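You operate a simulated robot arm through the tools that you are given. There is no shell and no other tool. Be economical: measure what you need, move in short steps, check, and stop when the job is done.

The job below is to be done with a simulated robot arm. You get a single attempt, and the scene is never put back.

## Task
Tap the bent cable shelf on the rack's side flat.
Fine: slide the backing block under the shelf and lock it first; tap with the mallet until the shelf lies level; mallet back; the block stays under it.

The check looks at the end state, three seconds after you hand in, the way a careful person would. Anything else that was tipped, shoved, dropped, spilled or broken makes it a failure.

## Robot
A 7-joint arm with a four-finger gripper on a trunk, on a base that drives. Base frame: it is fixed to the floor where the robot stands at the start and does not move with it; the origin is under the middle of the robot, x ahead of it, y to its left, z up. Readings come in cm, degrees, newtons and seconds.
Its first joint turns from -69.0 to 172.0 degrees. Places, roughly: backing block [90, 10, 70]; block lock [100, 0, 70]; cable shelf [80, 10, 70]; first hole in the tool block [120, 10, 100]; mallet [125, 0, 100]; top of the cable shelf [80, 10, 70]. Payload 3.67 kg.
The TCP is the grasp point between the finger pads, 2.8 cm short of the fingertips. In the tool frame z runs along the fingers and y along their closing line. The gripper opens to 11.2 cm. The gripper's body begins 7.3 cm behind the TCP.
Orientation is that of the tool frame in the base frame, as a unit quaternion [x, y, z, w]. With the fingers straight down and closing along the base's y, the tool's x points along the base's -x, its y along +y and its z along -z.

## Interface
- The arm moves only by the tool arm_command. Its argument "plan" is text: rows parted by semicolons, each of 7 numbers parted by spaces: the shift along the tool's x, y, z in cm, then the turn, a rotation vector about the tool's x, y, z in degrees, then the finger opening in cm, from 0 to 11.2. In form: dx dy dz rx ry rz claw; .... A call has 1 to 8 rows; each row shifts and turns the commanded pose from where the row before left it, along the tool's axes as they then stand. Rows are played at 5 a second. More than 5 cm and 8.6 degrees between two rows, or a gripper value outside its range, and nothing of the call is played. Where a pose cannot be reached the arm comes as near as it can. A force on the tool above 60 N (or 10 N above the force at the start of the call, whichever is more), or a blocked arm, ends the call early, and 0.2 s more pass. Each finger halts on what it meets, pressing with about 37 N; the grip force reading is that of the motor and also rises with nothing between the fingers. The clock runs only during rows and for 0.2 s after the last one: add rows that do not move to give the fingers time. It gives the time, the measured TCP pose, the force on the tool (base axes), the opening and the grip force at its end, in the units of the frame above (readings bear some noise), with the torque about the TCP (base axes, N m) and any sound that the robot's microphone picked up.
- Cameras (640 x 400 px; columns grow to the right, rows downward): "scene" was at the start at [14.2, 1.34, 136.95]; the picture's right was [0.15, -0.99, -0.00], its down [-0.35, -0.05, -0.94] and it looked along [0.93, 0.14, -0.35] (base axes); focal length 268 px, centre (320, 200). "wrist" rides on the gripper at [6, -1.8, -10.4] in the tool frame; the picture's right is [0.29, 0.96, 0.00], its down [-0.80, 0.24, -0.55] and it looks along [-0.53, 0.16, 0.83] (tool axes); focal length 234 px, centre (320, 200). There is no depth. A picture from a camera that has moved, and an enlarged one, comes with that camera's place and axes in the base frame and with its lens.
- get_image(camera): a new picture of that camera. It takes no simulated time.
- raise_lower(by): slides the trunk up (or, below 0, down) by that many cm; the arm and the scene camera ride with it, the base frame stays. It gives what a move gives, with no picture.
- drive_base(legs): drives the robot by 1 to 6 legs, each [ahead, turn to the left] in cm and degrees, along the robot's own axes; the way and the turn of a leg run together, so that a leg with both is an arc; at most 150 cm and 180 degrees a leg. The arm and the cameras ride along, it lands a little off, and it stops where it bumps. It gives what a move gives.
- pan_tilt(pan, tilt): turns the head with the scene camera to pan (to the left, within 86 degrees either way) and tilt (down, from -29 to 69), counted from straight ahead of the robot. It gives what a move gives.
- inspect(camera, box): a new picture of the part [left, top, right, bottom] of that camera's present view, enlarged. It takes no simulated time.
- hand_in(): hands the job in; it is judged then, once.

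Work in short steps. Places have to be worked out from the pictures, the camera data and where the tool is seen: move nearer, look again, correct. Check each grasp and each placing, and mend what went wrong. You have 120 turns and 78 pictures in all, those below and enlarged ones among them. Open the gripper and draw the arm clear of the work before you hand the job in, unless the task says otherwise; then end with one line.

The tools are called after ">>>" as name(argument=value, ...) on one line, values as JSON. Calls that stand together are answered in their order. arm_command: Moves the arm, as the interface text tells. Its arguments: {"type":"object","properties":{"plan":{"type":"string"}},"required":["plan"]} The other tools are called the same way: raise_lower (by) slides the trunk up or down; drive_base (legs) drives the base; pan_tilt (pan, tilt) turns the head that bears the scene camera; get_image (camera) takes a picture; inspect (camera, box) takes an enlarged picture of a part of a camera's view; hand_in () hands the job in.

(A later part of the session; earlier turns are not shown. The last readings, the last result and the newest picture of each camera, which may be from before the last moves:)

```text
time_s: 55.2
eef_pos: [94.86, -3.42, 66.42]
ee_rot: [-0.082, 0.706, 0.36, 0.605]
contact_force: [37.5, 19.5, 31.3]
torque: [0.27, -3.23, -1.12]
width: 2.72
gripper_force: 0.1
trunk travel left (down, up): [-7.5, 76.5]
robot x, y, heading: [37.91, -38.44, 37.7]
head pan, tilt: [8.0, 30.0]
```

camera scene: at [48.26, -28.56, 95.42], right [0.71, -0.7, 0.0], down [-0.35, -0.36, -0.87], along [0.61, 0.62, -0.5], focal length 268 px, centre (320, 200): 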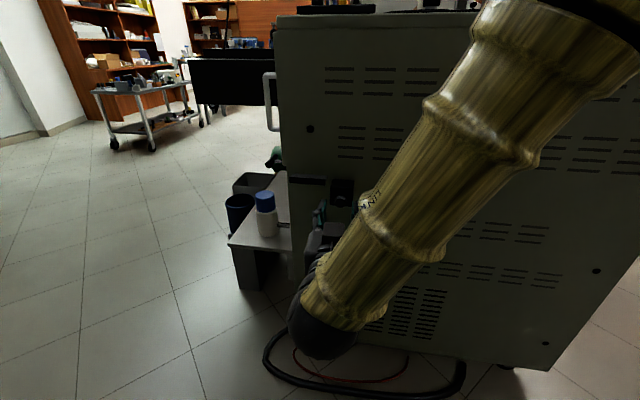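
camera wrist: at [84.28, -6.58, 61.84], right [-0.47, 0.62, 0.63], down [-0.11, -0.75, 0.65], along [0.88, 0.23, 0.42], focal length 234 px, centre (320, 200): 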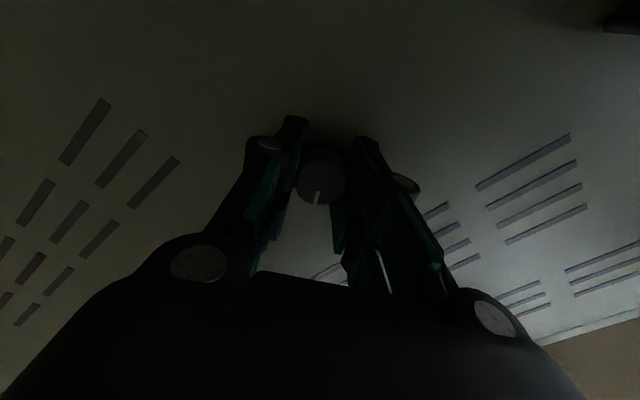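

The fingers haven't parted (2.72) – the tool is jammed under a forward/upward load. I ease the command toward the load and open again.

>>> arm_command(plan="-0.1 0 0.2 0 0 0 6; -0.1 0 0.1 0 0 0 6; 0 0 0 0 0 0 6; 0 0 0 0 0 0 6")

```text
time_s: 56.2
eef_pos: [94.97, -3.48, 66.37]
ee_rot: [-0.085, 0.706, 0.36, 0.603]
contact_force: [-21.4, -19.8, 3.8]
torque: [-0.22, -1.66, -2.38]
width: 2.75
gripper_force: 0.0
trunk travel left (down, up): [-7.5, 76.5]
robot x, y, heading: [38.03, -38.18, 37.7]
head pan, tilt: [8.0, 30.0]
```

Axial load now reversed; torque about the axis remains ~-1.2 N m. I relieve it by turning back ~3° and a hair out.

>>> arm_command(plan="0 0 -0.1 0 0 -1.5 6; 0 0 0 0 0 -1.5 6; 0 0 0 0 0 0 6; 0 0 0 0 0 0 6")

```text
time_s: 57.2
eef_pos: [94.91, -3.37, 66.46]
ee_rot: [-0.103, 0.704, 0.343, 0.613]
contact_force: [-28.6, -19.2, -13.3]
torque: [1.12, -1.58, -0.32]
width: 2.77
gripper_force: 0.0
trunk travel left (down, up): [-7.5, 76.5]
robot x, y, heading: [38.29, -38.06, 37.6]
head pan, tilt: [8.0, 30.0]
```

Axial torque is now near zero; still pushed back ~34 N. I ease out slightly and wait.

>>> arm_command(plan="0 0 -0.15 0 0 -1 6; 0.1 0 -0.1 0 0 0 6; 0 0 0 0 0 0 6; 0 0 0 0 0 0 6")

>>> inspect(camera="wrist", box=[220, 50, 420, 200])

```text
time_s: 58.2
eef_pos: [94.98, -3.41, 66.4]
ee_rot: [-0.108, 0.702, 0.339, 0.617]
contact_force: [1.5, 13.3, -5.9]
torque: [0.69, -1.03, -0.18]
width: 2.78
gripper_force: 0.0
trunk travel left (down, up): [-7.5, 76.5]
robot x, y, heading: [38.27, -38.02, 37.6]
head pan, tilt: [8.0, 30.0]
```

```text
2.67 times, centred on (320, 125) of wrist
camera zoom: at [86.37, -9.47, 60.43], right [-0.61, 0.79, 0.06], down [-0.4, -0.37, 0.84], along [0.68, 0.48, 0.54], focal length 624 px, centre (320, 400)
```

zoom: 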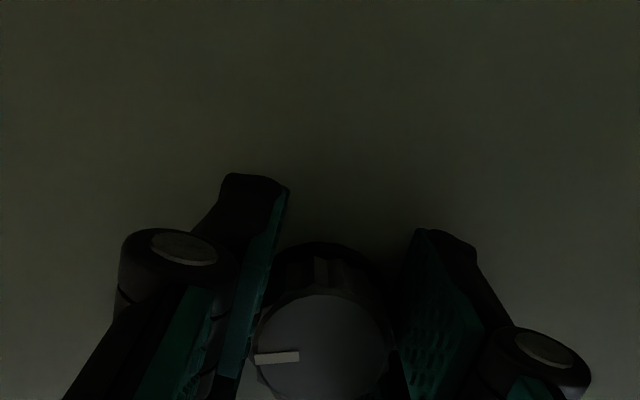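

Still holding with zero motor force. I try a wide-open command without motion.

>>> arm_command(plan="0 0 0 0 0 0 9; 0 0 0 0 0 0 11.2; 0 0 0 0 0 0 11.2; 0 0 0 0 0 0 11.2")

```text
time_s: 59.2
eef_pos: [94.97, -3.45, 66.36]
ee_rot: [-0.108, 0.702, 0.339, 0.616]
contact_force: [17.7, 28.1, 5.5]
torque: [0.79, -1.07, -0.23]
width: 2.76
gripper_force: 0.0
trunk travel left (down, up): [-7.5, 76.5]
robot x, y, heading: [38.35, -37.98, 37.7]
head pan, tilt: [8.0, 30.0]
```

Force keeps creeping. Earlier a hand rotation freed it; I rotate in the tightening direction with the fingers commanded open so the dial stays at its stop.

>>> arm_command(plan="0 0 0 0 0 4 6; 0 0 0 0 0 4 6; 0 0 0 0 0 4 6; 0 0 0 0 0 0 6; 0 0 0 0 0 0 6")

```text
time_s: 60.4
eef_pos: [94.89, -3.44, 66.48]
ee_rot: [-0.033, 0.71, 0.401, 0.578]
contact_force: [31.7, 25.6, 17.3]
torque: [-3.29, -4.51, -2.58]
width: 2.73
gripper_force: 0.1
trunk travel left (down, up): [-7.5, 76.5]
robot x, y, heading: [37.87, -38.21, 37.8]
head pan, tilt: [8.0, 30.0]
```

Now -5.3 N m: it's clearly at the hard stop. I'll take the load off and repeat what freed it before (short pull back that resets the commanded pose, then open with a turn).

>>> arm_command(plan="0 0 0 0 0 -5 6; 0 0 0 0 0 -5 6; 0 0 0 0 0 0 6; 0 0 -1.5 0 0 0 6; 0 0 -1.5 0 0 0 6")

>>> arm_command(plan="0 0 0 0 0 0 6; 0 0 0 0 0 0 6; 0 0 0 0 0 0 6")

```text
time_s: 61.2
eef_pos: [94.92, -3.48, 66.37]
ee_rot: [-0.095, 0.704, 0.35, 0.611]
contact_force: [8.7, 11.1, -5.7]
torque: [1.04, -1.4, -0.22]
width: 2.75
gripper_force: 0.1
trunk travel left (down, up): [-7.5, 76.5]
robot x, y, heading: [38.36, -38.12, 37.4]
head pan, tilt: [8.0, 30.0]
stopped in row 4: the force on the tool passed its limit at 84 N (the readings are from after the stop); the commanded pose is now the measured one
```

```text
time_s: 62.0
eef_pos: [94.93, -3.48, 66.32]
ee_rot: [-0.095, 0.704, 0.35, 0.61]
contact_force: [13.4, 18.7, -9.9]
torque: [0.85, -1.24, -0.48]
width: 2.76
gripper_force: 0.1
trunk travel left (down, up): [-7.5, 76.5]
robot x, y, heading: [37.78, -37.93, 37.7]
head pan, tilt: [8.0, 30.0]
```

Still held; a steady ~1.4 N m pitch moment remains. I relieve that by pitching the tool 1.5° with it.

>>> arm_command(plan="0 0 0.1 -0.56 -1.39 0 6; 0 0 0.1 0 0 0 6; 0 0 0 0 0 0 6; 0 0 0 0 0 0 6")

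```text
time_s: 63.0
eef_pos: [94.76, -3.02, 66.85]
ee_rot: [-0.097, 0.692, 0.358, 0.62]
contact_force: [0.8, -0.2, 0.0]
torque: [0.03, -0.01, 0.01]
width: 6.02
gripper_force: 0.3
trunk travel left (down, up): [-7.5, 76.5]
robot x, y, heading: [38.11, -38.11, 37.6]
head pan, tilt: [8.0, 30.0]
```

Free now (width 6.0, no load). I back straight off and look at the dial.

>>> arm_command(plan="0 0 -1.5 0 0 0 6; 0 0 -1.5 0 0 0 6; 0 0 0 0 0 0 6; 0 0 0 0 0 0 6")

>>> inspect(camera="wrist", box=[220, 50, 420, 200])

>>> inspect(camera="scene", box=[270, 150, 430, 250])

```text
time_s: 64.0
eef_pos: [92.92, -4.44, 66.48]
ee_rot: [-0.094, 0.694, 0.355, 0.619]
contact_force: [-0.7, 0.2, -0.8]
torque: [0.01, 0.0, -0.03]
width: 5.98
gripper_force: 0.0
out of reach, approached as far as the arm can: row 2
trunk travel left (down, up): [-7.5, 76.5]
robot x, y, heading: [38.0, -38.19, 37.8]
head pan, tilt: [8.0, 30.0]
```

```text
2.67 times, centred on (320, 125) of wrist
camera zoom: at [84.53, -10.29, 60.23], right [-0.61, 0.79, 0.09], down [-0.4, -0.41, 0.82], along [0.68, 0.46, 0.57], focal length 624 px, centre (320, 400)
```

zoom: 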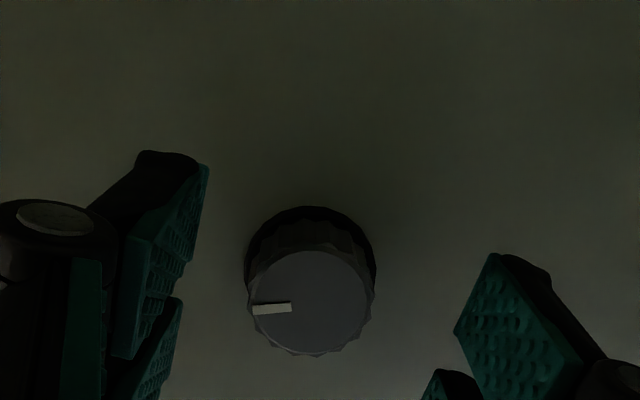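

```text
4.00 times, centred on (350, 200) of scene
camera zoom: at [48.33, -28.58, 95.43], right [0.71, -0.7, 0.0], down [-0.35, -0.36, -0.87], along [0.61, 0.62, -0.5], focal length 1072 px, centre (200, 200)
```

zoom: 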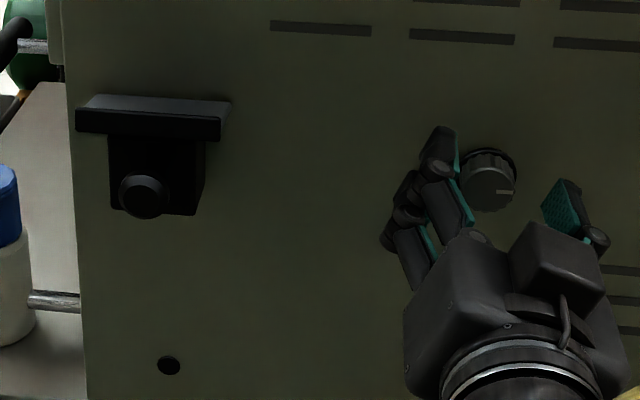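

The dial's tick went from 12 to 3 o'clock at a hard stop: locked. Next the mallet: triangulated head at (120.5,9.2,104), handle horizontal along (0.79,0.61) to (131,18). I raise the trunk and put the tool pointing down again.

>>> raise_lower(by=40)

>>> raise_lower(by=20)

>>> arm_command(plan="0 0 0 0 0 -8 6; 0 0 0 0 0 -8 6; 0 0 0 0 0 -8 6; 0 0 0 0 8.5 0 6; 0 0 0 0 8.5 0 6; 0 0 0 0 8.5 0 6; 0 0 0 0 8.5 0 6; 0 0 0 0 8.5 0 6")

>>> arm_command(plan="0 0 0 0 8.5 0 6; 0 0 0 0 8.5 0 6; 0 0 0 0 8.5 0 6; 0 0 0 0 8.5 0 6; 0 0 0 0 8.5 0 6; 0 0 0 0 4 0 6; 0 0 0 0 0 0 6")

```text
time_s: 67.9
eef_pos: [93.05, -4.51, 106.59]
ee_rot: [-0.093, 0.695, 0.354, 0.619]
contact_force: [-0.4, 0.5, 1.0]
torque: [-0.01, -0.02, 0.02]
width: 6.01
gripper_force: 0.0
trunk travel left (down, up): [-47.5, 36.5]
robot x, y, heading: [38.27, -37.75, 37.7]
head pan, tilt: [8.0, 30.0]
```

```text
time_s: 70.0
eef_pos: [93.12, -4.58, 126.5]
ee_rot: [-0.093, 0.695, 0.354, 0.62]
contact_force: [0.5, -0.1, 0.1]
torque: [0.01, 0.0, 0.02]
width: 6.02
gripper_force: 0.0
trunk travel left (down, up): [-67.5, 16.5]
robot x, y, heading: [37.96, -38.11, 37.7]
head pan, tilt: [8.0, 30.0]
```

```text
time_s: 71.8
eef_pos: [92.83, -4.33, 126.52]
ee_rot: [-0.3, 0.861, 0.118, 0.394]
contact_force: [-0.4, 0.6, -0.1]
torque: [-0.03, -0.03, 0.0]
width: 5.99
gripper_force: 0.0
trunk travel left (down, up): [-67.5, 16.5]
robot x, y, heading: [37.64, -38.04, 37.7]
head pan, tilt: [8.0, 30.0]
```

```text
time_s: 73.5
eef_pos: [93.04, -4.52, 126.44]
ee_rot: [-0.321, 0.947, -0.01, 0.021]
contact_force: [-0.4, 0.4, 0.1]
torque: [0.0, 0.01, 0.01]
width: 6.0
gripper_force: 0.1
trunk travel left (down, up): [-67.5, 16.5]
robot x, y, heading: [38.01, -38.18, 37.6]
head pan, tilt: [8.0, 30.0]
```

Tool points down. Since the mallet head must face the panel when tapping (gripper on my side), I need ~180° yaw between picking and tapping; I test the wrist's range in free air.

>>> arm_command(plan="0 0 0 0 2.4 0 6; 0 0 0 0 0 -8.5 6; 0 0 0 0 0 -8.5 6; 0 0 0 0 0 -8.5 6; 0 0 0 0 0 -8.5 6; 0 0 0 0 0 -8.5 6; 0 0 0 0 0 -8.5 6; 0 0 0 0 0 -8.5 6")

>>> arm_command(plan="0 0 0 0 0 -8.5 6; 0 0 0 0 0 -8.5 6; 0 0 0 0 0 -8.5 6; 0 0 0 0 0 -8.5 6; 0 0 0 0 0 -8.5 6; 0 0 0 0 0 -8.5 6; 0 0 0 0 0 -8.5 6; 0 0 0 0 0 -8.5 6")

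>>> arm_command(plan="0 0 0 0 0 -8.5 6; 0 0 0 0 0 -8.5 6; 0 0 0 0 0 -8.5 6; 0 0 0 0 0 -8.5 6; 0 0 0 0 0 -8.5 6; 0 0 0 0 0 -8.5 6; 0 0 0 0 0 0 6")

```text
time_s: 75.2
eef_pos: [93.07, -4.43, 126.48]
ee_rot: [0.748, -0.663, 0.016, 0.007]
contact_force: [-0.3, -0.3, 0.0]
torque: [0.01, 0.0, 0.0]
width: 6.03
gripper_force: 0.0
trunk travel left (down, up): [-67.5, 16.5]
robot x, y, heading: [38.01, -37.84, 37.6]
head pan, tilt: [8.0, 30.0]
```

```text
time_s: 77.0
eef_pos: [93.05, -4.54, 126.49]
ee_rot: [0.991, -0.13, 0.01, 0.014]
contact_force: [-0.1, -0.6, 0.3]
torque: [-0.01, -0.01, -0.03]
width: 6.0
gripper_force: 0.1
trunk travel left (down, up): [-67.5, 16.5]
robot x, y, heading: [38.14, -37.74, 37.5]
head pan, tilt: [8.0, 30.0]
```

```text
time_s: 78.7
eef_pos: [93.02, -4.66, 126.45]
ee_rot: [0.951, 0.31, 0.002, 0.016]
contact_force: [-0.7, 0.9, -0.3]
torque: [-0.02, 0.01, 0.01]
width: 6.02
gripper_force: 0.0
trunk travel left (down, up): [-67.5, 16.5]
robot x, y, heading: [37.9, -38.32, 37.6]
head pan, tilt: [8.0, 30.0]
```

The 180° yaw works both ways. I pick with this yaw and tap with the other. Now I drive forward 14 cm and look at the mallet.

>>> drive_base(legs=[[14, 0]])

>>> pan_tilt(pan=0, tilt=40)

>>> get_image(camera="scene")

>>> get_image(camera="wrist")

```text
time_s: 80.0
eef_pos: [104.36, 4.39, 126.39]
ee_rot: [0.951, 0.308, 0.002, 0.017]
contact_force: [-0.3, -0.2, 0.1]
torque: [-0.06, 0.01, 0.0]
width: 6.02
gripper_force: 0.0
trunk travel left (down, up): [-67.5, 16.5]
robot x, y, heading: [49.15, -29.18, 37.5]
head pan, tilt: [8.0, 30.0]
```

```text
time_s: 80.7
eef_pos: [104.19, 4.11, 126.48]
ee_rot: [0.951, 0.309, 0.002, 0.017]
contact_force: [-0.5, 0.1, 0.1]
torque: [0.03, 0.02, 0.03]
width: 5.99
gripper_force: 0.0
trunk travel left (down, up): [-67.5, 16.5]
robot x, y, heading: [49.58, -29.36, 37.6]
head pan, tilt: [0.0, 40.0]
```

```text
40 pictures are left
camera scene: at [59.94, -21.22, 153.9], right [0.61, -0.79, 0.0], down [-0.51, -0.39, -0.77], along [0.61, 0.47, -0.64], focal length 268 px, centre (320, 200)
```

scene: 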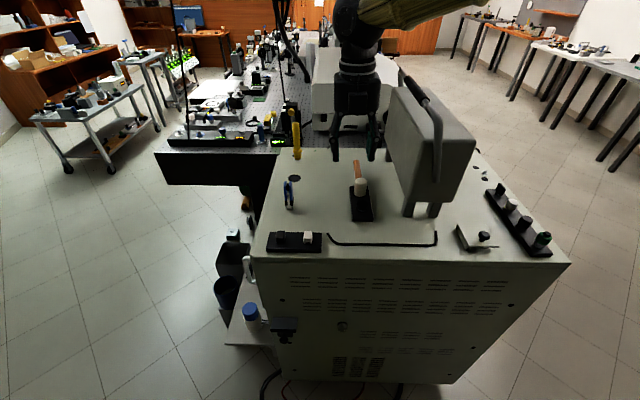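

```text
39 pictures are left
camera wrist: at [107.81, 9.44, 136.95], right [0.8, -0.61, 0.03], down [-0.51, -0.65, 0.57], along [-0.32, -0.47, -0.82], focal length 234 px, centre (320, 200)
```

wrist: 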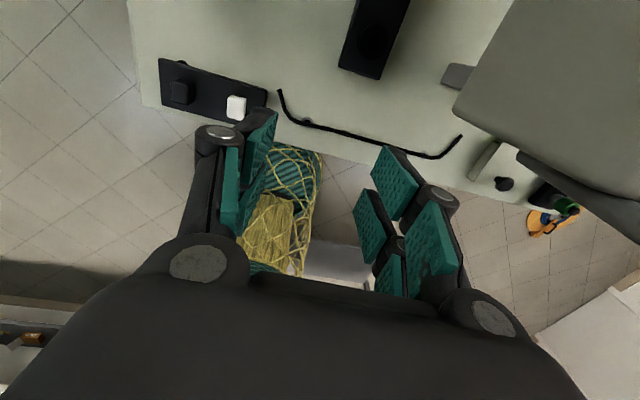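

>>> inspect(camera="scene", box=[310, 130, 450, 230])

```text
4.00 times, centred on (380, 180) of scene
camera zoom: at [59.94, -21.22, 153.9], right [0.61, -0.79, 0.0], down [-0.51, -0.39, -0.77], along [0.61, 0.47, -0.64], focal length 1072 px, centre (80, 280)
```

zoom: 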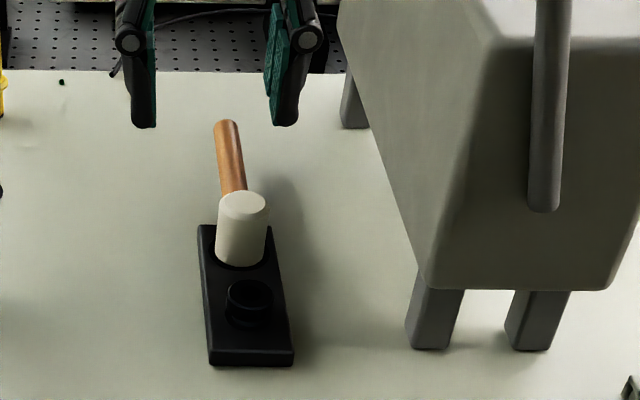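

Handle centre ≈ z 103.5, Ø≈2, running along the panel normal from the head at (120.5,9.2). I fix the small tilt/yaw and move over the handle at height.

>>> arm_command(plan="0 0 0 1.9 0 -1.6 5; 4.4 1.2 0 0 0 0 5; 4.4 1.2 0 0 0 0 5; 4.4 1.2 0 0 0 0 5; 4.4 1.2 0 0 0 0 5; 4.2 1.1 0 0 0 0 5; 0 0 0 0 0 0 5; 0 0 0 0 0 0 5")

>>> get_image(camera="wrist")

>>> inspect(camera="scene", box=[310, 110, 450, 230])

```text
time_s: 82.5
eef_pos: [125.28, 12.65, 126.31]
ee_rot: [0.947, 0.322, -0.003, 0.001]
contact_force: [1.5, -0.1, 0.5]
torque: [0.0, -0.01, 0.0]
width: 5.02
gripper_force: 0.1
trunk travel left (down, up): [-67.5, 16.5]
robot x, y, heading: [48.76, -29.14, 37.7]
head pan, tilt: [0.0, 40.0]
```

```text
37 pictures are left
camera wrist: at [129.04, 17.77, 136.77], right [0.81, -0.58, 0.0], down [-0.48, -0.67, 0.56], along [-0.33, -0.45, -0.83], focal length 234 px, centre (320, 200)
```

wrist: 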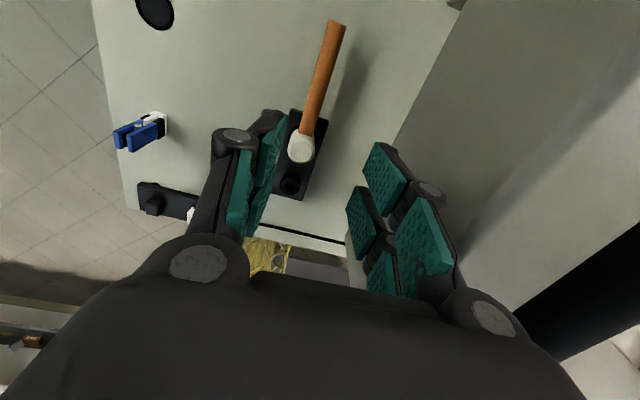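

```text
3.33 times, centred on (380, 170) of scene
camera zoom: at [60.06, -21.11, 153.88], right [0.61, -0.79, 0.0], down [-0.51, -0.39, -0.77], along [0.61, 0.47, -0.64], focal length 894 px, centre (120, 300)
```

zoom: 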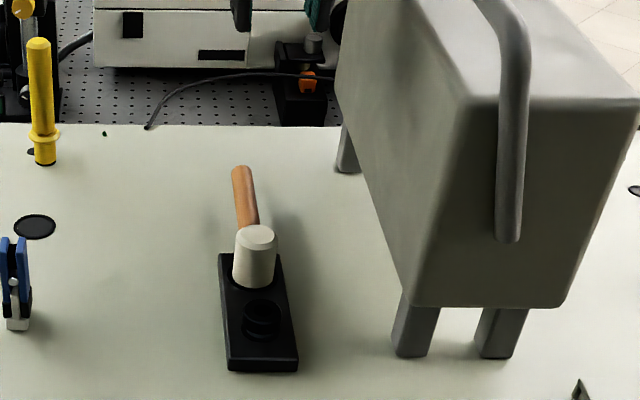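

Wrist view puts the handle line ~0.7 cm to the left of the TCP; I correct and descend to TCP z≈110 to check.

>>> arm_command(plan="-0.4 -0.7 4 0 0 0 5; 0 0 4.5 0 0 0 5; 0 0 4 0 0 0 5; 0 0 3.8 0 0 0 5; 0 0 0 0 0 0 5; 0 0 0 0 0 0 5")

>>> get_image(camera="wrist")

>>> inspect(camera="scene", box=[330, 130, 430, 210])

```text
time_s: 83.9
eef_pos: [124.35, 12.86, 109.9]
ee_rot: [0.947, 0.321, -0.003, 0.002]
contact_force: [-0.1, -0.2, -0.1]
torque: [-0.02, 0.02, 0.01]
width: 4.99
gripper_force: 0.1
trunk travel left (down, up): [-67.5, 16.5]
robot x, y, heading: [49.33, -29.25, 37.8]
head pan, tilt: [0.0, 40.0]
```

```text
35 pictures are left
camera wrist: at [128.03, 17.94, 120.35], right [0.81, -0.58, 0.0], down [-0.48, -0.67, 0.56], along [-0.33, -0.45, -0.83], focal length 234 px, centre (320, 200)
```

wrist: 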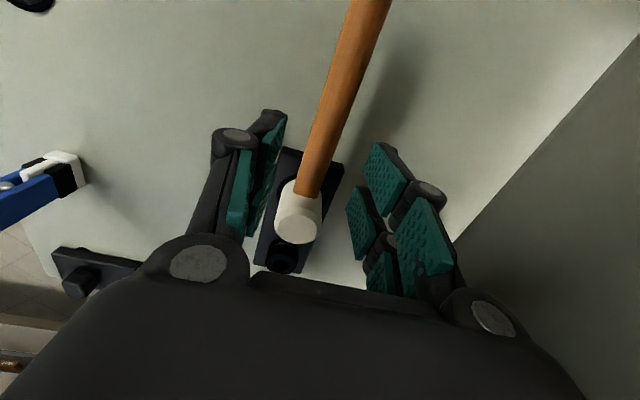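

```text
5.00 times, centred on (380, 170) of scene
camera zoom: at [60.06, -21.14, 153.88], right [0.61, -0.79, 0.0], down [-0.51, -0.39, -0.77], along [0.61, 0.47, -0.64], focal length 1340 px, centre (20, 350)
```

zoom: 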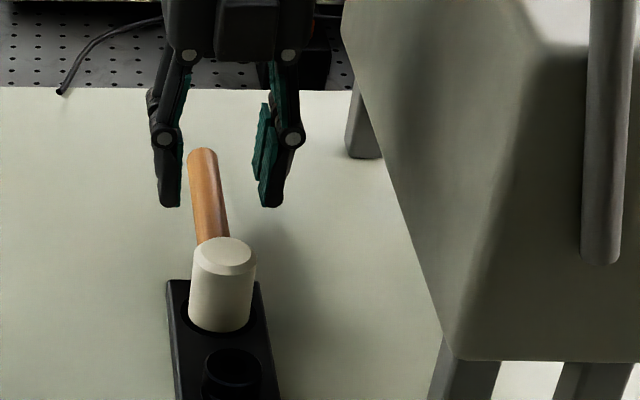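

Handle lies centred between the fingers within ~0.3 cm. I descend 6.2 cm and close gently.

>>> arm_command(plan="0 0.15 3 0 0 0 5; 0 0 2 0 0 0 5; 0 0 1.2 0 0 0 5; 0 0 0 0 0 0 5; 0 0 0 0 0 0 1.5; 0 0 0 0 0 0 1.5; 0 0 0 0 0 0 1.5")

>>> inspect(camera="scene", box=[330, 130, 430, 210])

```text
time_s: 85.5
eef_pos: [124.16, 12.71, 104.29]
ee_rot: [0.947, 0.322, 0.0, 0.0]
contact_force: [1.2, -0.3, 53.9]
torque: [-0.48, 0.5, 1.44]
width: 2.14
gripper_force: 36.8
trunk travel left (down, up): [-67.5, 16.5]
robot x, y, heading: [48.9, -29.26, 37.6]
head pan, tilt: [0.0, 40.0]
```

```text
5.00 times, centred on (380, 170) of scene
camera zoom: at [59.53, -21.5, 153.98], right [0.61, -0.79, 0.0], down [-0.51, -0.39, -0.77], along [0.61, 0.47, -0.64], focal length 1340 px, centre (20, 350)
```

zoom: 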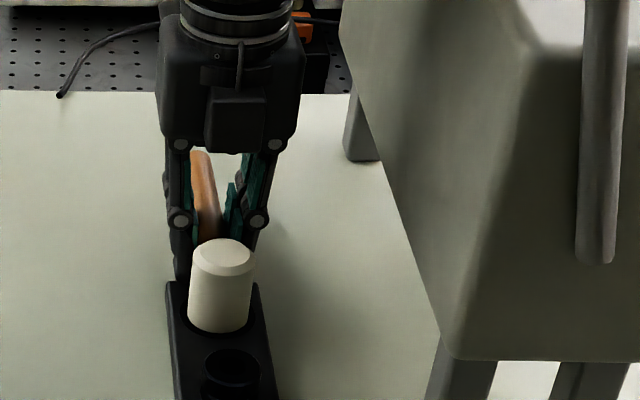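

Handle gripped (2.14 cm); the tips press on the tool block's top (~101.5). I lift straight up.

>>> arm_command(plan="0 0 -0.6 0 0 0 1.5; 0 0 -1 0 0 0 1.5; 0 0 -2 0 0 0 1.5; 0 0 -3 0 0 0 1.5; 0 0 -3 0 0 0 1.5; 0 0 0 0 0 0 1.5; 0 0 0 0 0 0 1.5")

>>> get_image(camera="wrist")

>>> inspect(camera="scene", box=[330, 110, 430, 220])

```text
time_s: 87.1
eef_pos: [124.5, 12.89, 113.32]
ee_rot: [0.947, 0.321, -0.003, 0.001]
contact_force: [-0.4, -0.1, -2.2]
torque: [0.05, -0.1, -0.03]
width: 2.08
gripper_force: 36.4
trunk travel left (down, up): [-67.5, 16.5]
robot x, y, heading: [49.16, -29.48, 37.6]
head pan, tilt: [0.0, 40.0]
```

```text
32 pictures are left
camera wrist: at [128.2, 18.04, 123.91], right [0.81, -0.58, 0.0], down [-0.48, -0.67, 0.56], along [-0.33, -0.45, -0.83], focal length 234 px, centre (320, 200)
```

wrist: 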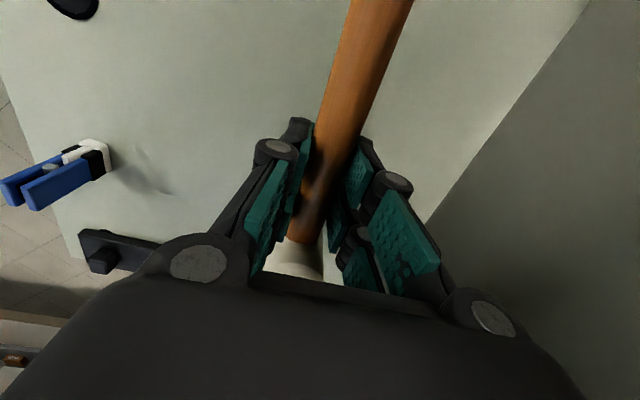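

```text
3.64 times, centred on (380, 165) of scene
camera zoom: at [59.95, -21.2, 153.9], right [0.61, -0.79, 0.0], down [-0.51, -0.39, -0.77], along [0.61, 0.47, -0.64], focal length 975 px, centre (102, 327)
```

zoom: 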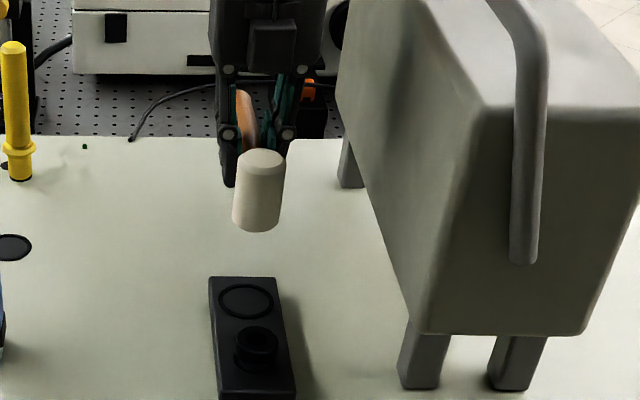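

Mallet lifted cleanly, weight ~2 N. I raise it, draw back from the rack top and shift left.

>>> arm_command(plan="0 0 -4 0 0 0 1.5; 0 0 -4 0 0 0 1.5; 0 0 -4 0 0 0 1.5; -4.8 0 0 0 0 0 1.5; -4.8 0 0 0 0 0 1.5; -4.8 0 0 0 0 0 1.5; -4.8 0 0 0 0 0 1.5; 0 0 0 0 0 0 1.5")

>>> arm_command(plan="-4.8 0 0 0 0 0 1.5; -4.8 0 0 0 0 0 1.5; -4.5 -2 0 0 0 0 1.5; -4.5 -2 0 0 0 0 1.5; -4.5 -2 0 0 0 0 1.5; 0 -4.5 0 0 0 0 1.5; 0 -4.5 0 0 0 0 1.5; 0 0 0 0 0 0 1.5")

```text
time_s: 88.9
eef_pos: [109.57, 1.5, 125.46]
ee_rot: [0.947, 0.321, -0.004, 0.001]
contact_force: [0.1, 1.3, -2.2]
torque: [0.07, -0.04, 0.0]
width: 2.07
gripper_force: 37.1
trunk travel left (down, up): [-67.5, 16.5]
robot x, y, heading: [48.96, -29.39, 37.8]
head pan, tilt: [0.0, 40.0]
```

```text
time_s: 90.7
eef_pos: [81.88, -0.92, 125.45]
ee_rot: [0.947, 0.322, -0.004, 0.0]
contact_force: [0.7, -0.3, -3.0]
torque: [0.07, -0.07, -0.01]
width: 2.06
gripper_force: 36.9
trunk travel left (down, up): [-67.5, 16.5]
robot x, y, heading: [49.16, -29.35, 37.6]
head pan, tilt: [0.0, 40.0]
```

Now at a=64, r=51, z=125. I yaw the mallet back by 180° so its head faces the panel.

>>> arm_command(plan="0 0 0 0 0 8.5 1.5; 0 0 0 0 0 8.5 1.5; 0 0 0 0 0 8.5 1.5; 0 0 0 0 0 8.5 1.5; 0 0 0 0 0 8.5 1.5; 0 0 0 0 0 8.5 1.5; 0 0 0 0 0 8.5 1.5; 0 0 0 0 0 8.5 1.5")

>>> arm_command(plan="0 0 0 0 0 8.5 1.5; 0 0 0 0 0 8.5 1.5; 0 0 0 0 0 8.5 1.5; 0 0 0 0 0 8.5 1.5; 0 0 0 0 0 8.5 1.5; 0 0 0 0 0 8.5 1.5; 0 0 0 0 0 8.5 1.5; 0 0 0 0 0 8.5 1.5")

>>> arm_command(plan="0 0 0 0 0 8.5 1.5; 0 0 0 0 0 8.5 1.5; 0 0 0 0 0 8.5 1.5; 0 0 0 0 0 8.5 1.5; 0 0 0 0 0 8.5 1.5; 0 0 0 0 0 1.5 1.5; 0 0 0 0 0 0 1.5")

```text
time_s: 92.5
eef_pos: [81.75, -0.85, 125.65]
ee_rot: [0.965, -0.264, -0.002, 0.003]
contact_force: [0.4, -0.3, -3.1]
torque: [-0.06, -0.07, 0.03]
width: 2.05
gripper_force: 37.5
trunk travel left (down, up): [-67.5, 16.5]
robot x, y, heading: [49.18, -29.2, 37.6]
head pan, tilt: [0.0, 40.0]
```

```text
time_s: 94.3
eef_pos: [81.84, -0.99, 125.74]
ee_rot: [-0.652, 0.758, 0.0, -0.004]
contact_force: [0.5, -0.3, -2.6]
torque: [-0.1, -0.02, 0.0]
width: 2.07
gripper_force: 36.8
trunk travel left (down, up): [-67.5, 16.5]
robot x, y, heading: [49.26, -29.5, 37.6]
head pan, tilt: [0.0, 40.0]
```

```text
time_s: 95.9
eef_pos: [81.79, -0.89, 125.86]
ee_rot: [-0.322, 0.947, -0.001, -0.004]
contact_force: [-0.3, -0.6, -3.0]
torque: [-0.09, 0.07, 0.04]
width: 2.08
gripper_force: 37.4
trunk travel left (down, up): [-67.5, 16.5]
robot x, y, heading: [49.01, -29.39, 37.6]
head pan, tilt: [0.0, 40.0]
```

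Head faces the panel now. I lower the trunk 40 cm (mallet still short of the panel) and shift left above the shelf line.

>>> raise_lower(by=-40)

>>> arm_command(plan="0 4.3 0 0 0 0 1.5; 0 4.2 0 0 0 0 1.5; 0 0 0 0 0 0 1.5; 0 0 0 0 0 0 1.5")

>>> pan_tilt(pan=10, tilt=45)

>>> get_image(camera="wrist")

>>> get_image(camera="scene")

```text
time_s: 99.7
eef_pos: [81.78, -0.87, 85.83]
ee_rot: [-0.32, 0.947, -0.001, -0.003]
contact_force: [0.3, -1.2, -2.4]
torque: [-0.07, 0.08, -0.01]
width: 2.08
gripper_force: 37.0
trunk travel left (down, up): [-27.5, 56.5]
robot x, y, heading: [49.12, -29.0, 37.5]
head pan, tilt: [0.0, 40.0]
```

```text
time_s: 100.7
eef_pos: [76.73, 6.05, 85.63]
ee_rot: [-0.321, 0.947, -0.001, -0.004]
contact_force: [-0.2, 1.0, -2.2]
torque: [-0.03, 0.11, 0.01]
width: 2.08
gripper_force: 37.3
trunk travel left (down, up): [-27.5, 56.5]
robot x, y, heading: [49.01, -28.87, 37.7]
head pan, tilt: [0.0, 40.0]
```

```text
time_s: 101.5
eef_pos: [76.7, 6.14, 85.63]
ee_rot: [-0.322, 0.947, -0.001, -0.002]
contact_force: [0.9, 0.6, -2.0]
torque: [-0.08, 0.09, -0.01]
width: 2.06
gripper_force: 37.3
trunk travel left (down, up): [-27.5, 56.5]
robot x, y, heading: [49.52, -29.34, 37.6]
head pan, tilt: [10.0, 45.0]
```

```text
30 pictures are left
camera wrist: at [73.13, 0.97, 96.22], right [-0.81, 0.58, 0.0], down [0.49, 0.68, 0.55], along [0.32, 0.45, -0.84], focal length 234 px, centre (320, 200)
```

wrist: 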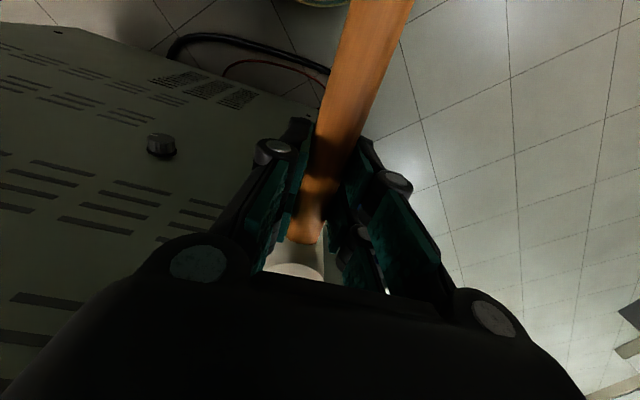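

```text
29 pictures are left
camera scene: at [58.72, -20.34, 113.16], right [0.74, -0.67, 0.0], down [-0.48, -0.52, -0.71], along [0.48, 0.52, -0.71], focal length 268 px, centre (320, 200)
```

scene: 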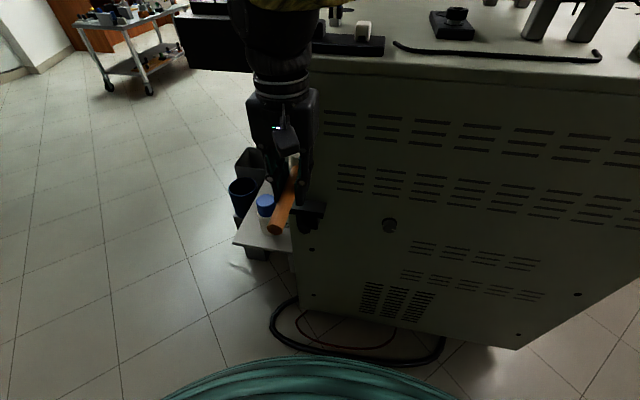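

TCP is at r=42.1, aligned with the shelf middle; head ~5.8 ahead of it. I go forward 3 cm and down to z≈78, then look.

>>> arm_command(plan="-1.5 0 2 0 0 0 1.5; -1.4 0 2 0 0 0 1.5; 0 0 2 0 0 0 1.5; 0 0 1.6 0 0 0 1.5; 0 0 0 0 0 0 1.5; 0 0 0 0 0 0 1.5")

>>> inspect(camera="scene", box=[240, 140, 360, 250])

```text
time_s: 102.8
eef_pos: [78.93, 7.52, 78.19]
ee_rot: [-0.321, 0.947, -0.001, -0.004]
contact_force: [-0.2, 0.0, -2.2]
torque: [-0.06, 0.11, 0.01]
width: 2.05
gripper_force: 36.9
trunk travel left (down, up): [-27.5, 56.5]
robot x, y, heading: [49.54, -29.17, 37.4]
head pan, tilt: [10.0, 45.0]
```

```text
3.64 times, centred on (300, 195) of scene
camera zoom: at [58.72, -20.34, 113.16], right [0.74, -0.67, 0.0], down [-0.48, -0.52, -0.71], along [0.48, 0.52, -0.71], focal length 975 px, centre (393, 218)
```

zoom: 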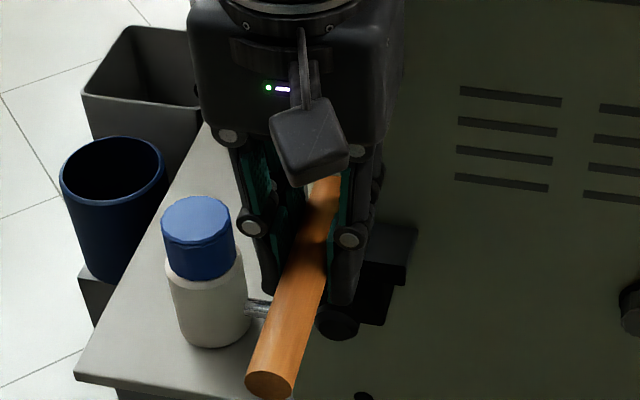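

Aligned at a=67, r=42.3. I descend in small steps to find first contact.

>>> arm_command(plan="0 0 1.2 0 0 0 1.5; 0 0 1.2 0 0 0 1.5; 0 0 0.7 0 0 0 1.5; 0 0 0.5 0 0 0 1.5; 0 0 0 0 0 0 1.5")

```text
time_s: 104.0
eef_pos: [78.7, 7.61, 74.47]
ee_rot: [-0.321, 0.947, 0.0, -0.004]
contact_force: [-0.2, -1.5, -3.4]
torque: [-0.05, 0.09, 0.0]
width: 2.07
gripper_force: 37.0
trunk travel left (down, up): [-27.5, 56.5]
robot x, y, heading: [49.38, -29.17, 37.6]
head pan, tilt: [10.0, 45.0]
```

No contact yet at 74.5. I try a first gentle tap: down 1.2 and back up.

>>> arm_command(plan="0 0 0.6 0 0 0 1.5; 0 0 0.6 0 0 0 1.5; 0 0 0 0 0 0 1.5")

```text
time_s: 104.8
eef_pos: [78.7, 7.46, 73.45]
ee_rot: [-0.322, 0.947, -0.001, -0.002]
contact_force: [-10.2, -2.5, 20.4]
torque: [0.45, -0.51, 0.12]
width: 2.07
gripper_force: 36.7
trunk travel left (down, up): [-27.5, 56.5]
robot x, y, heading: [49.44, -29.44, 37.5]
head pan, tilt: [10.0, 45.0]
```

Contact at TCP z≈73.4 (≈23 N). I lift 2 cm and tap with a quicker stroke, then read.

>>> arm_command(plan="0 0 -2 0 0 0 1.5; 0 0 0 0 0 0 1.5; 0 0 2.2 0 0 0 1.5; 0 0 -2.2 0 0 0 1.5; 0 0 0 0 0 0 1.5")

>>> inspect(camera="scene", box=[280, 180, 340, 240])

```text
time_s: 106.0
eef_pos: [78.79, 7.48, 75.32]
ee_rot: [-0.322, 0.947, -0.001, -0.002]
contact_force: [-0.3, 0.8, -2.3]
torque: [-0.03, 0.08, 0.01]
width: 2.06
gripper_force: 36.6
trunk travel left (down, up): [-27.5, 56.5]
robot x, y, heading: [49.55, -29.39, 37.7]
head pan, tilt: [10.0, 45.0]
```

```text
6.67 times, centred on (310, 210) of scene
camera zoom: at [58.71, -20.36, 113.16], right [0.74, -0.67, 0.0], down [-0.48, -0.52, -0.71], along [0.48, 0.52, -0.71], focal length 1787 px, centre (387, 133)
```

zoom: 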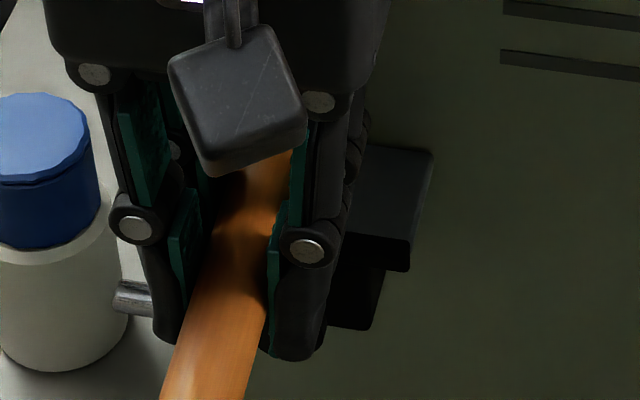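

No sound reported, shelf view is partly hidden. I probe again by stepping down and holding to compare the contact height.

>>> arm_command(plan="0 0 1.7 0 0 0 1.5; 0 0 0.5 0 0 0 1.5; 0 0 0 0 0 0 1.5")

```text
time_s: 106.8
eef_pos: [78.83, 7.71, 73.09]
ee_rot: [-0.321, 0.947, -0.001, -0.002]
contact_force: [-5.1, 2.4, 20.5]
torque: [0.56, -0.64, 0.15]
width: 2.1
gripper_force: 36.9
trunk travel left (down, up): [-27.5, 56.5]
robot x, y, heading: [49.55, -29.29, 37.6]
head pan, tilt: [10.0, 45.0]
```

Same ~20 N but at 73.1 instead of 73.45, so it's yielding. Several taps with a longer stroke follow.

>>> arm_command(plan="0 0 -3 0 0 0 1.5; 0 0 3.3 0 0 0 1.5; 0 0 -3.3 0 0 0 1.5; 0 0 3.4 0 0 0 1.5; 0 0 -3.4 0 0 0 1.5; 0 0 3 0 0 0 1.5; 0 0 0 0 0 0 1.5")

```text
time_s: 108.5
eef_pos: [78.68, 7.7, 73.09]
ee_rot: [-0.322, 0.947, -0.001, -0.004]
contact_force: [0.5, 0.0, -2.3]
torque: [-0.09, 0.06, 0.01]
width: 2.05
gripper_force: 37.6
trunk travel left (down, up): [-27.5, 56.5]
robot x, y, heading: [49.52, -29.6, 37.5]
head pan, tilt: [10.0, 45.0]
```

No contact at 73.09 now, so the taps lowered the edge. I probe downward in small steps.

>>> arm_command(plan="0 0 0.2 0 0 0 1.5; 0 0 0.2 0 0 0 1.5; 0 0 0 0 0 0 1.5")

>>> inspect(camera="scene", box=[280, 180, 340, 240])

```text
time_s: 109.2
eef_pos: [78.77, 7.64, 72.76]
ee_rot: [-0.321, 0.947, 0.001, -0.002]
contact_force: [-1.0, -0.7, 18.2]
torque: [0.48, -0.69, 0.02]
width: 2.07
gripper_force: 37.0
trunk travel left (down, up): [-27.5, 56.5]
robot x, y, heading: [49.25, -29.32, 37.6]
head pan, tilt: [10.0, 45.0]
```

```text
6.67 times, centred on (310, 210) of scene
camera zoom: at [58.47, -20.33, 113.09], right [0.75, -0.66, 0.0], down [-0.47, -0.54, -0.7], along [0.46, 0.53, -0.72], focal length 1787 px, centre (387, 133)
```

zoom: 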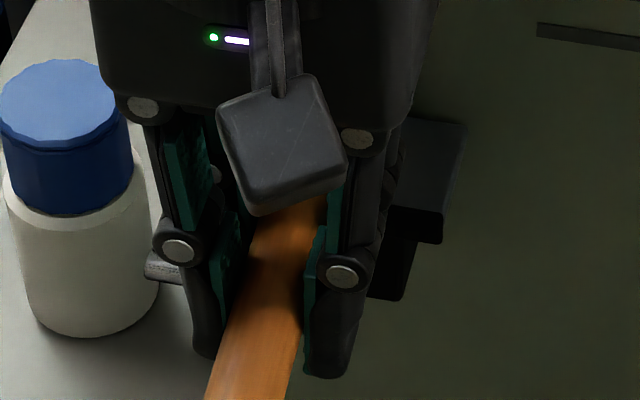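

Contact at 72.76 now (from 73.45). Another set of taps, slightly deeper.

>>> arm_command(plan="0 0 -3 0 0 0 1.5; 0 0 3.3 0 0 0 1.5; 0 0 -3.3 0 0 0 1.5; 0 0 3.3 0 0 0 1.5; 0 0 -3.3 0 0 0 1.5; 0 0 3 0 0 0 1.5; 0 0 0 0 0 0 1.5")

>>> arm_command(plan="0 0 0.2 0 0 0 1.5; 0 0 0 0 0 0 1.5")

```text
time_s: 110.8
eef_pos: [78.85, 7.6, 72.62]
ee_rot: [-0.321, 0.947, -0.001, -0.003]
contact_force: [0.3, 0.1, -2.6]
torque: [-0.05, 0.06, 0.04]
width: 2.04
gripper_force: 37.1
trunk travel left (down, up): [-27.5, 56.5]
robot x, y, heading: [48.88, -29.37, 37.7]
head pan, tilt: [10.0, 45.0]
```

```text
time_s: 111.5
eef_pos: [78.89, 7.62, 72.63]
ee_rot: [-0.321, 0.947, 0.001, -0.003]
contact_force: [1.0, -3.7, 18.4]
torque: [0.49, -0.71, -0.2]
width: 2.05
gripper_force: 36.7
trunk travel left (down, up): [-27.5, 56.5]
robot x, y, heading: [49.61, -29.38, 37.8]
head pan, tilt: [10.0, 45.0]
```

Contact now ~72.6. I lift, move the arm back and aside to look at the shelf's level.

>>> arm_command(plan="0 0 -4 0 0 0 1.5; 3 0 -4 0 0 0 1.5; 4.5 0 -2 0 0 0 1.5; 4 3 0 0 0 0 1.5; 0 4.9 0 0 0 0 1.5; 0 4.9 0 0 0 0 1.5; 0 4.9 0 0 0 0 1.5; 0 0 0 0 0 0 1.5")

>>> raise_lower(by=-18)

>>> pan_tilt(pan=8, tilt=30)

>>> inspect(camera="scene", box=[260, 180, 360, 250])

```text
time_s: 113.2
eef_pos: [59.47, 14.53, 83.09]
ee_rot: [-0.319, 0.948, 0.006, -0.012]
contact_force: [-0.5, 0.5, -2.0]
torque: [-0.09, 0.09, -0.01]
width: 2.05
gripper_force: 37.2
trunk travel left (down, up): [-27.5, 56.5]
robot x, y, heading: [49.42, -29.84, 37.5]
head pan, tilt: [10.0, 45.0]
```

```text
time_s: 115.2
eef_pos: [59.37, 14.44, 65.05]
ee_rot: [-0.32, 0.947, 0.004, -0.011]
contact_force: [0.2, -0.1, -2.2]
torque: [-0.07, 0.1, -0.04]
width: 2.02
gripper_force: 37.2
trunk travel left (down, up): [-9.5, 74.5]
robot x, y, heading: [49.34, -29.4, 37.4]
head pan, tilt: [10.0, 45.0]
```

```text
time_s: 116.0
eef_pos: [59.47, 14.45, 65.35]
ee_rot: [-0.32, 0.947, 0.006, -0.01]
contact_force: [-0.3, 0.3, -2.2]
torque: [-0.06, 0.06, 0.03]
width: 2.03
gripper_force: 37.4
trunk travel left (down, up): [-9.5, 74.5]
robot x, y, heading: [49.21, -29.31, 37.5]
head pan, tilt: [8.0, 30.0]
```

```text
5.71 times, centred on (310, 215) of scene
camera zoom: at [58.24, -20.07, 95.0], right [0.78, -0.62, 0.0], down [-0.45, -0.56, -0.69], along [0.43, 0.54, -0.72], focal length 1532 px, centre (377, 114)
```

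zoom: 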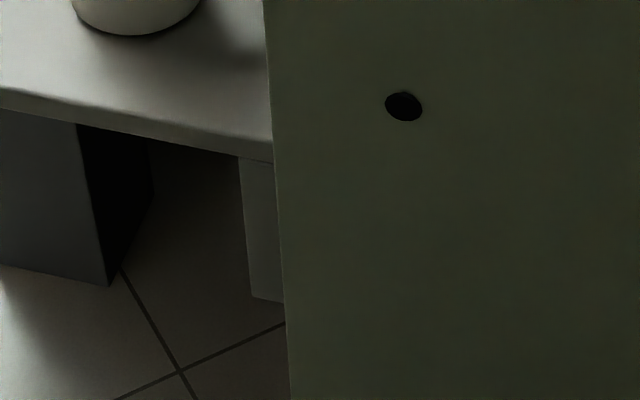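

The head hadn't settled; I look again with the full view.

>>> pan_tilt(pan=10, tilt=26)

>>> get_image(camera="scene")

```text
time_s: 116.7
eef_pos: [59.46, 14.46, 65.25]
ee_rot: [-0.319, 0.948, 0.007, -0.01]
contact_force: [-0.1, 0.3, -1.9]
torque: [-0.06, 0.07, -0.02]
width: 2.04
gripper_force: 37.1
trunk travel left (down, up): [-9.5, 74.5]
robot x, y, heading: [49.13, -29.61, 37.7]
head pan, tilt: [10.0, 26.0]
```

```text
24 pictures are left
camera scene: at [58.21, -20.0, 95.04], right [0.79, -0.62, 0.0], down [-0.44, -0.56, -0.7], along [0.43, 0.55, -0.72], focal length 268 px, centre (320, 200)
```

scene: 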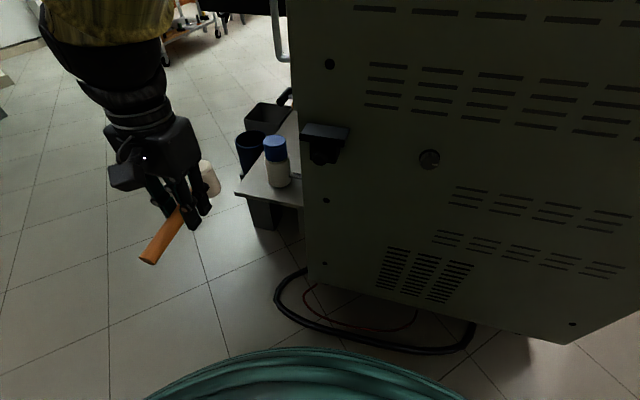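

The camera itself is held at ~46° tilt (the arm's elbow may be touching the head). I zoom on the shelf from here anyway.

>>> inspect(camera="scene", box=[285, 105, 375, 175])

```text
5.71 times, centred on (330, 140) of scene
camera zoom: at [58.21, -20.0, 95.04], right [0.79, -0.62, 0.0], down [-0.44, -0.56, -0.7], along [0.43, 0.55, -0.72], focal length 1532 px, centre (263, 543)
```

zoom: 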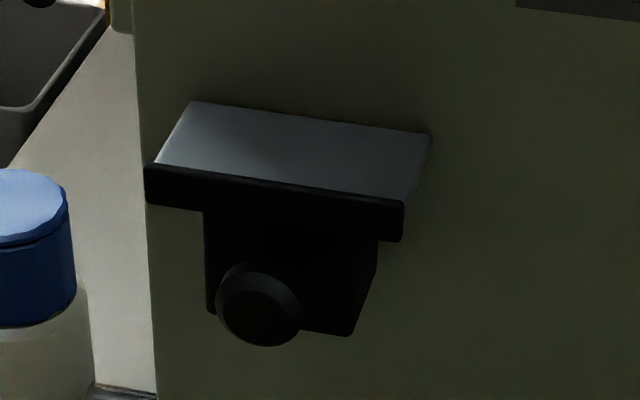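

The front edge reads ~0.4 cm above the wall edge (was 1.1): nearly there. I bring the mallet back for more light taps.

>>> raise_lower(by=18)

>>> arm_command(plan="0 -4.9 0 0 0 0 1.5; 0 -4.9 0 0 0 0 1.5; 0 -4.9 0 0 0 0 1.5; -3 -2.6 0 0 0 0 1.5; -4.5 0 0 0 0 0 1.5; -3.6 0 2 0 0 0 1.5; 0 0 3 0 0 0 1.5; 0 0 0 0 0 0 1.5")

```text
time_s: 118.7
eef_pos: [59.45, 14.51, 83.33]
ee_rot: [-0.319, 0.948, 0.005, -0.01]
contact_force: [0.5, -0.2, -2.0]
torque: [-0.07, 0.07, 0.03]
width: 2.06
gripper_force: 36.9
trunk travel left (down, up): [-27.5, 56.5]
robot x, y, heading: [49.22, -29.29, 37.6]
head pan, tilt: [10.0, 26.0]
```

```text
time_s: 120.5
eef_pos: [78.6, 7.31, 77.79]
ee_rot: [-0.322, 0.947, -0.002, -0.003]
contact_force: [0.4, -0.1, -3.2]
torque: [-0.08, 0.08, -0.03]
width: 2.05
gripper_force: 37.2
trunk travel left (down, up): [-27.5, 56.5]
robot x, y, heading: [49.23, -29.52, 37.6]
head pan, tilt: [10.0, 26.0]
```

Back over the shelf (a=66.6, r=42.3, z=77.8). I tap with strokes down to ≈72.3, then probe.

>>> arm_command(plan="0 0 2.4 0 0 0 1.5; 0 0 3.1 0 0 0 1.5; 0 0 -3.1 0 0 0 1.5; 0 0 3.2 0 0 0 1.5; 0 0 -3.2 0 0 0 1.5; 0 0 2.9 0 0 0 1.5; 0 0 0 0 0 0 1.5; 0 0 0 0 0 0 1.5")

>>> arm_command(plan="0 0 0.2 0 0 0 1.5; 0 0 0 0 0 0 1.5")

```text
time_s: 122.3
eef_pos: [78.49, 7.27, 72.06]
ee_rot: [-0.322, 0.947, 0.0, -0.004]
contact_force: [0.8, -0.1, -2.4]
torque: [-0.08, 0.11, -0.01]
width: 2.03
gripper_force: 37.0
trunk travel left (down, up): [-27.5, 56.5]
robot x, y, heading: [49.28, -29.59, 37.6]
head pan, tilt: [10.0, 26.0]
```

```text
time_s: 122.9
eef_pos: [78.45, 7.32, 72.04]
ee_rot: [-0.321, 0.947, 0.0, -0.002]
contact_force: [-2.7, -1.6, 13.4]
torque: [0.29, -0.52, -0.03]
width: 2.03
gripper_force: 37.0
trunk travel left (down, up): [-27.5, 56.5]
robot x, y, heading: [49.37, -29.32, 37.5]
head pan, tilt: [10.0, 26.0]
```

Contact at ~72.0 now. I lift clear and view the shelf before any more taps.

>>> arm_command(plan="0 0 -4 0 0 0 1.5; 3 0 -4 0 0 0 1.5; 4.5 0 -2 0 0 0 1.5; 4 3 0 0 0 0 1.5; 0 4.9 0 0 0 0 1.5; 0 4.9 0 0 0 0 1.5; 0 0 0 0 0 0 1.5")

>>> pan_tilt(pan=10, tilt=35)

>>> get_image(camera="scene")

```text
time_s: 124.5
eef_pos: [61.55, 10.54, 82.08]
ee_rot: [-0.321, 0.947, -0.002, -0.003]
contact_force: [0.1, 0.3, -2.6]
torque: [-0.06, 0.05, 0.01]
width: 2.03
gripper_force: 37.3
trunk travel left (down, up): [-27.5, 56.5]
robot x, y, heading: [49.25, -29.16, 37.6]
head pan, tilt: [10.0, 26.0]
```

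```text
time_s: 125.2
eef_pos: [61.53, 10.35, 82.03]
ee_rot: [-0.322, 0.947, -0.001, -0.003]
contact_force: [-0.5, 0.6, -1.5]
torque: [-0.06, 0.08, 0.02]
width: 2.01
gripper_force: 37.1
trunk travel left (down, up): [-27.5, 56.5]
robot x, y, heading: [49.37, -29.89, 37.4]
head pan, tilt: [10.0, 35.0]
```

```text
22 pictures are left
camera scene: at [59.16, -19.83, 114.65], right [0.74, -0.67, 0.0], down [-0.39, -0.42, -0.82], along [0.55, 0.61, -0.57], focal length 268 px, centre (320, 200)
```

scene: 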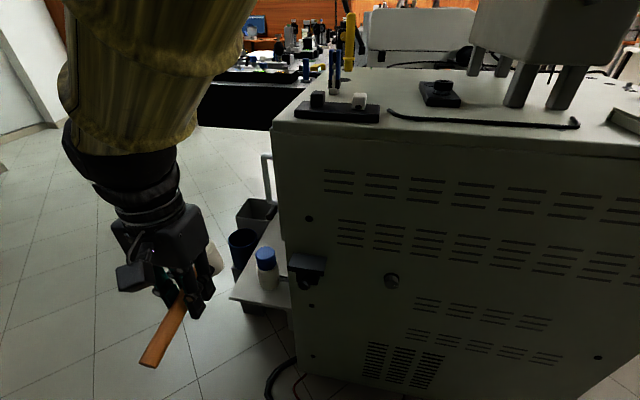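

The head moves freely again. I lower the trunk 20 cm for a flatter view of the shelf.

>>> raise_lower(by=-20)

>>> pan_tilt(pan=10, tilt=25)

>>> inspect(camera="scene", box=[260, 170, 380, 260])

```text
time_s: 127.3
eef_pos: [61.48, 10.35, 62.15]
ee_rot: [-0.321, 0.947, -0.001, -0.003]
contact_force: [0.4, -0.5, -2.1]
torque: [-0.04, 0.11, 0.01]
width: 2.03
gripper_force: 37.3
trunk travel left (down, up): [-7.5, 76.5]
robot x, y, heading: [49.48, -29.34, 37.4]
head pan, tilt: [10.0, 35.0]
```

```text
time_s: 128.1
eef_pos: [61.63, 10.41, 62.06]
ee_rot: [-0.322, 0.947, -0.001, -0.004]
contact_force: [0.5, -0.5, -3.4]
torque: [-0.03, 0.07, 0.02]
width: 2.07
gripper_force: 37.1
trunk travel left (down, up): [-7.5, 76.5]
robot x, y, heading: [49.06, -29.4, 37.5]
head pan, tilt: [10.0, 25.0]
```

```text
4.44 times, centred on (320, 215) of scene
camera zoom: at [59.43, -19.54, 96.22], right [0.74, -0.67, 0.0], down [-0.29, -0.31, -0.91], along [0.61, 0.67, -0.42], focal length 1191 px, centre (320, 133)
```

zoom: 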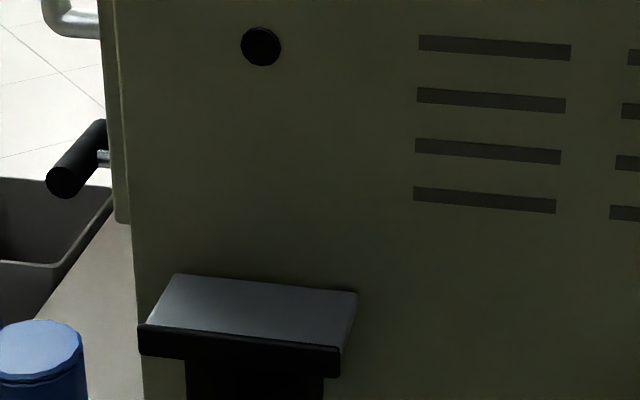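

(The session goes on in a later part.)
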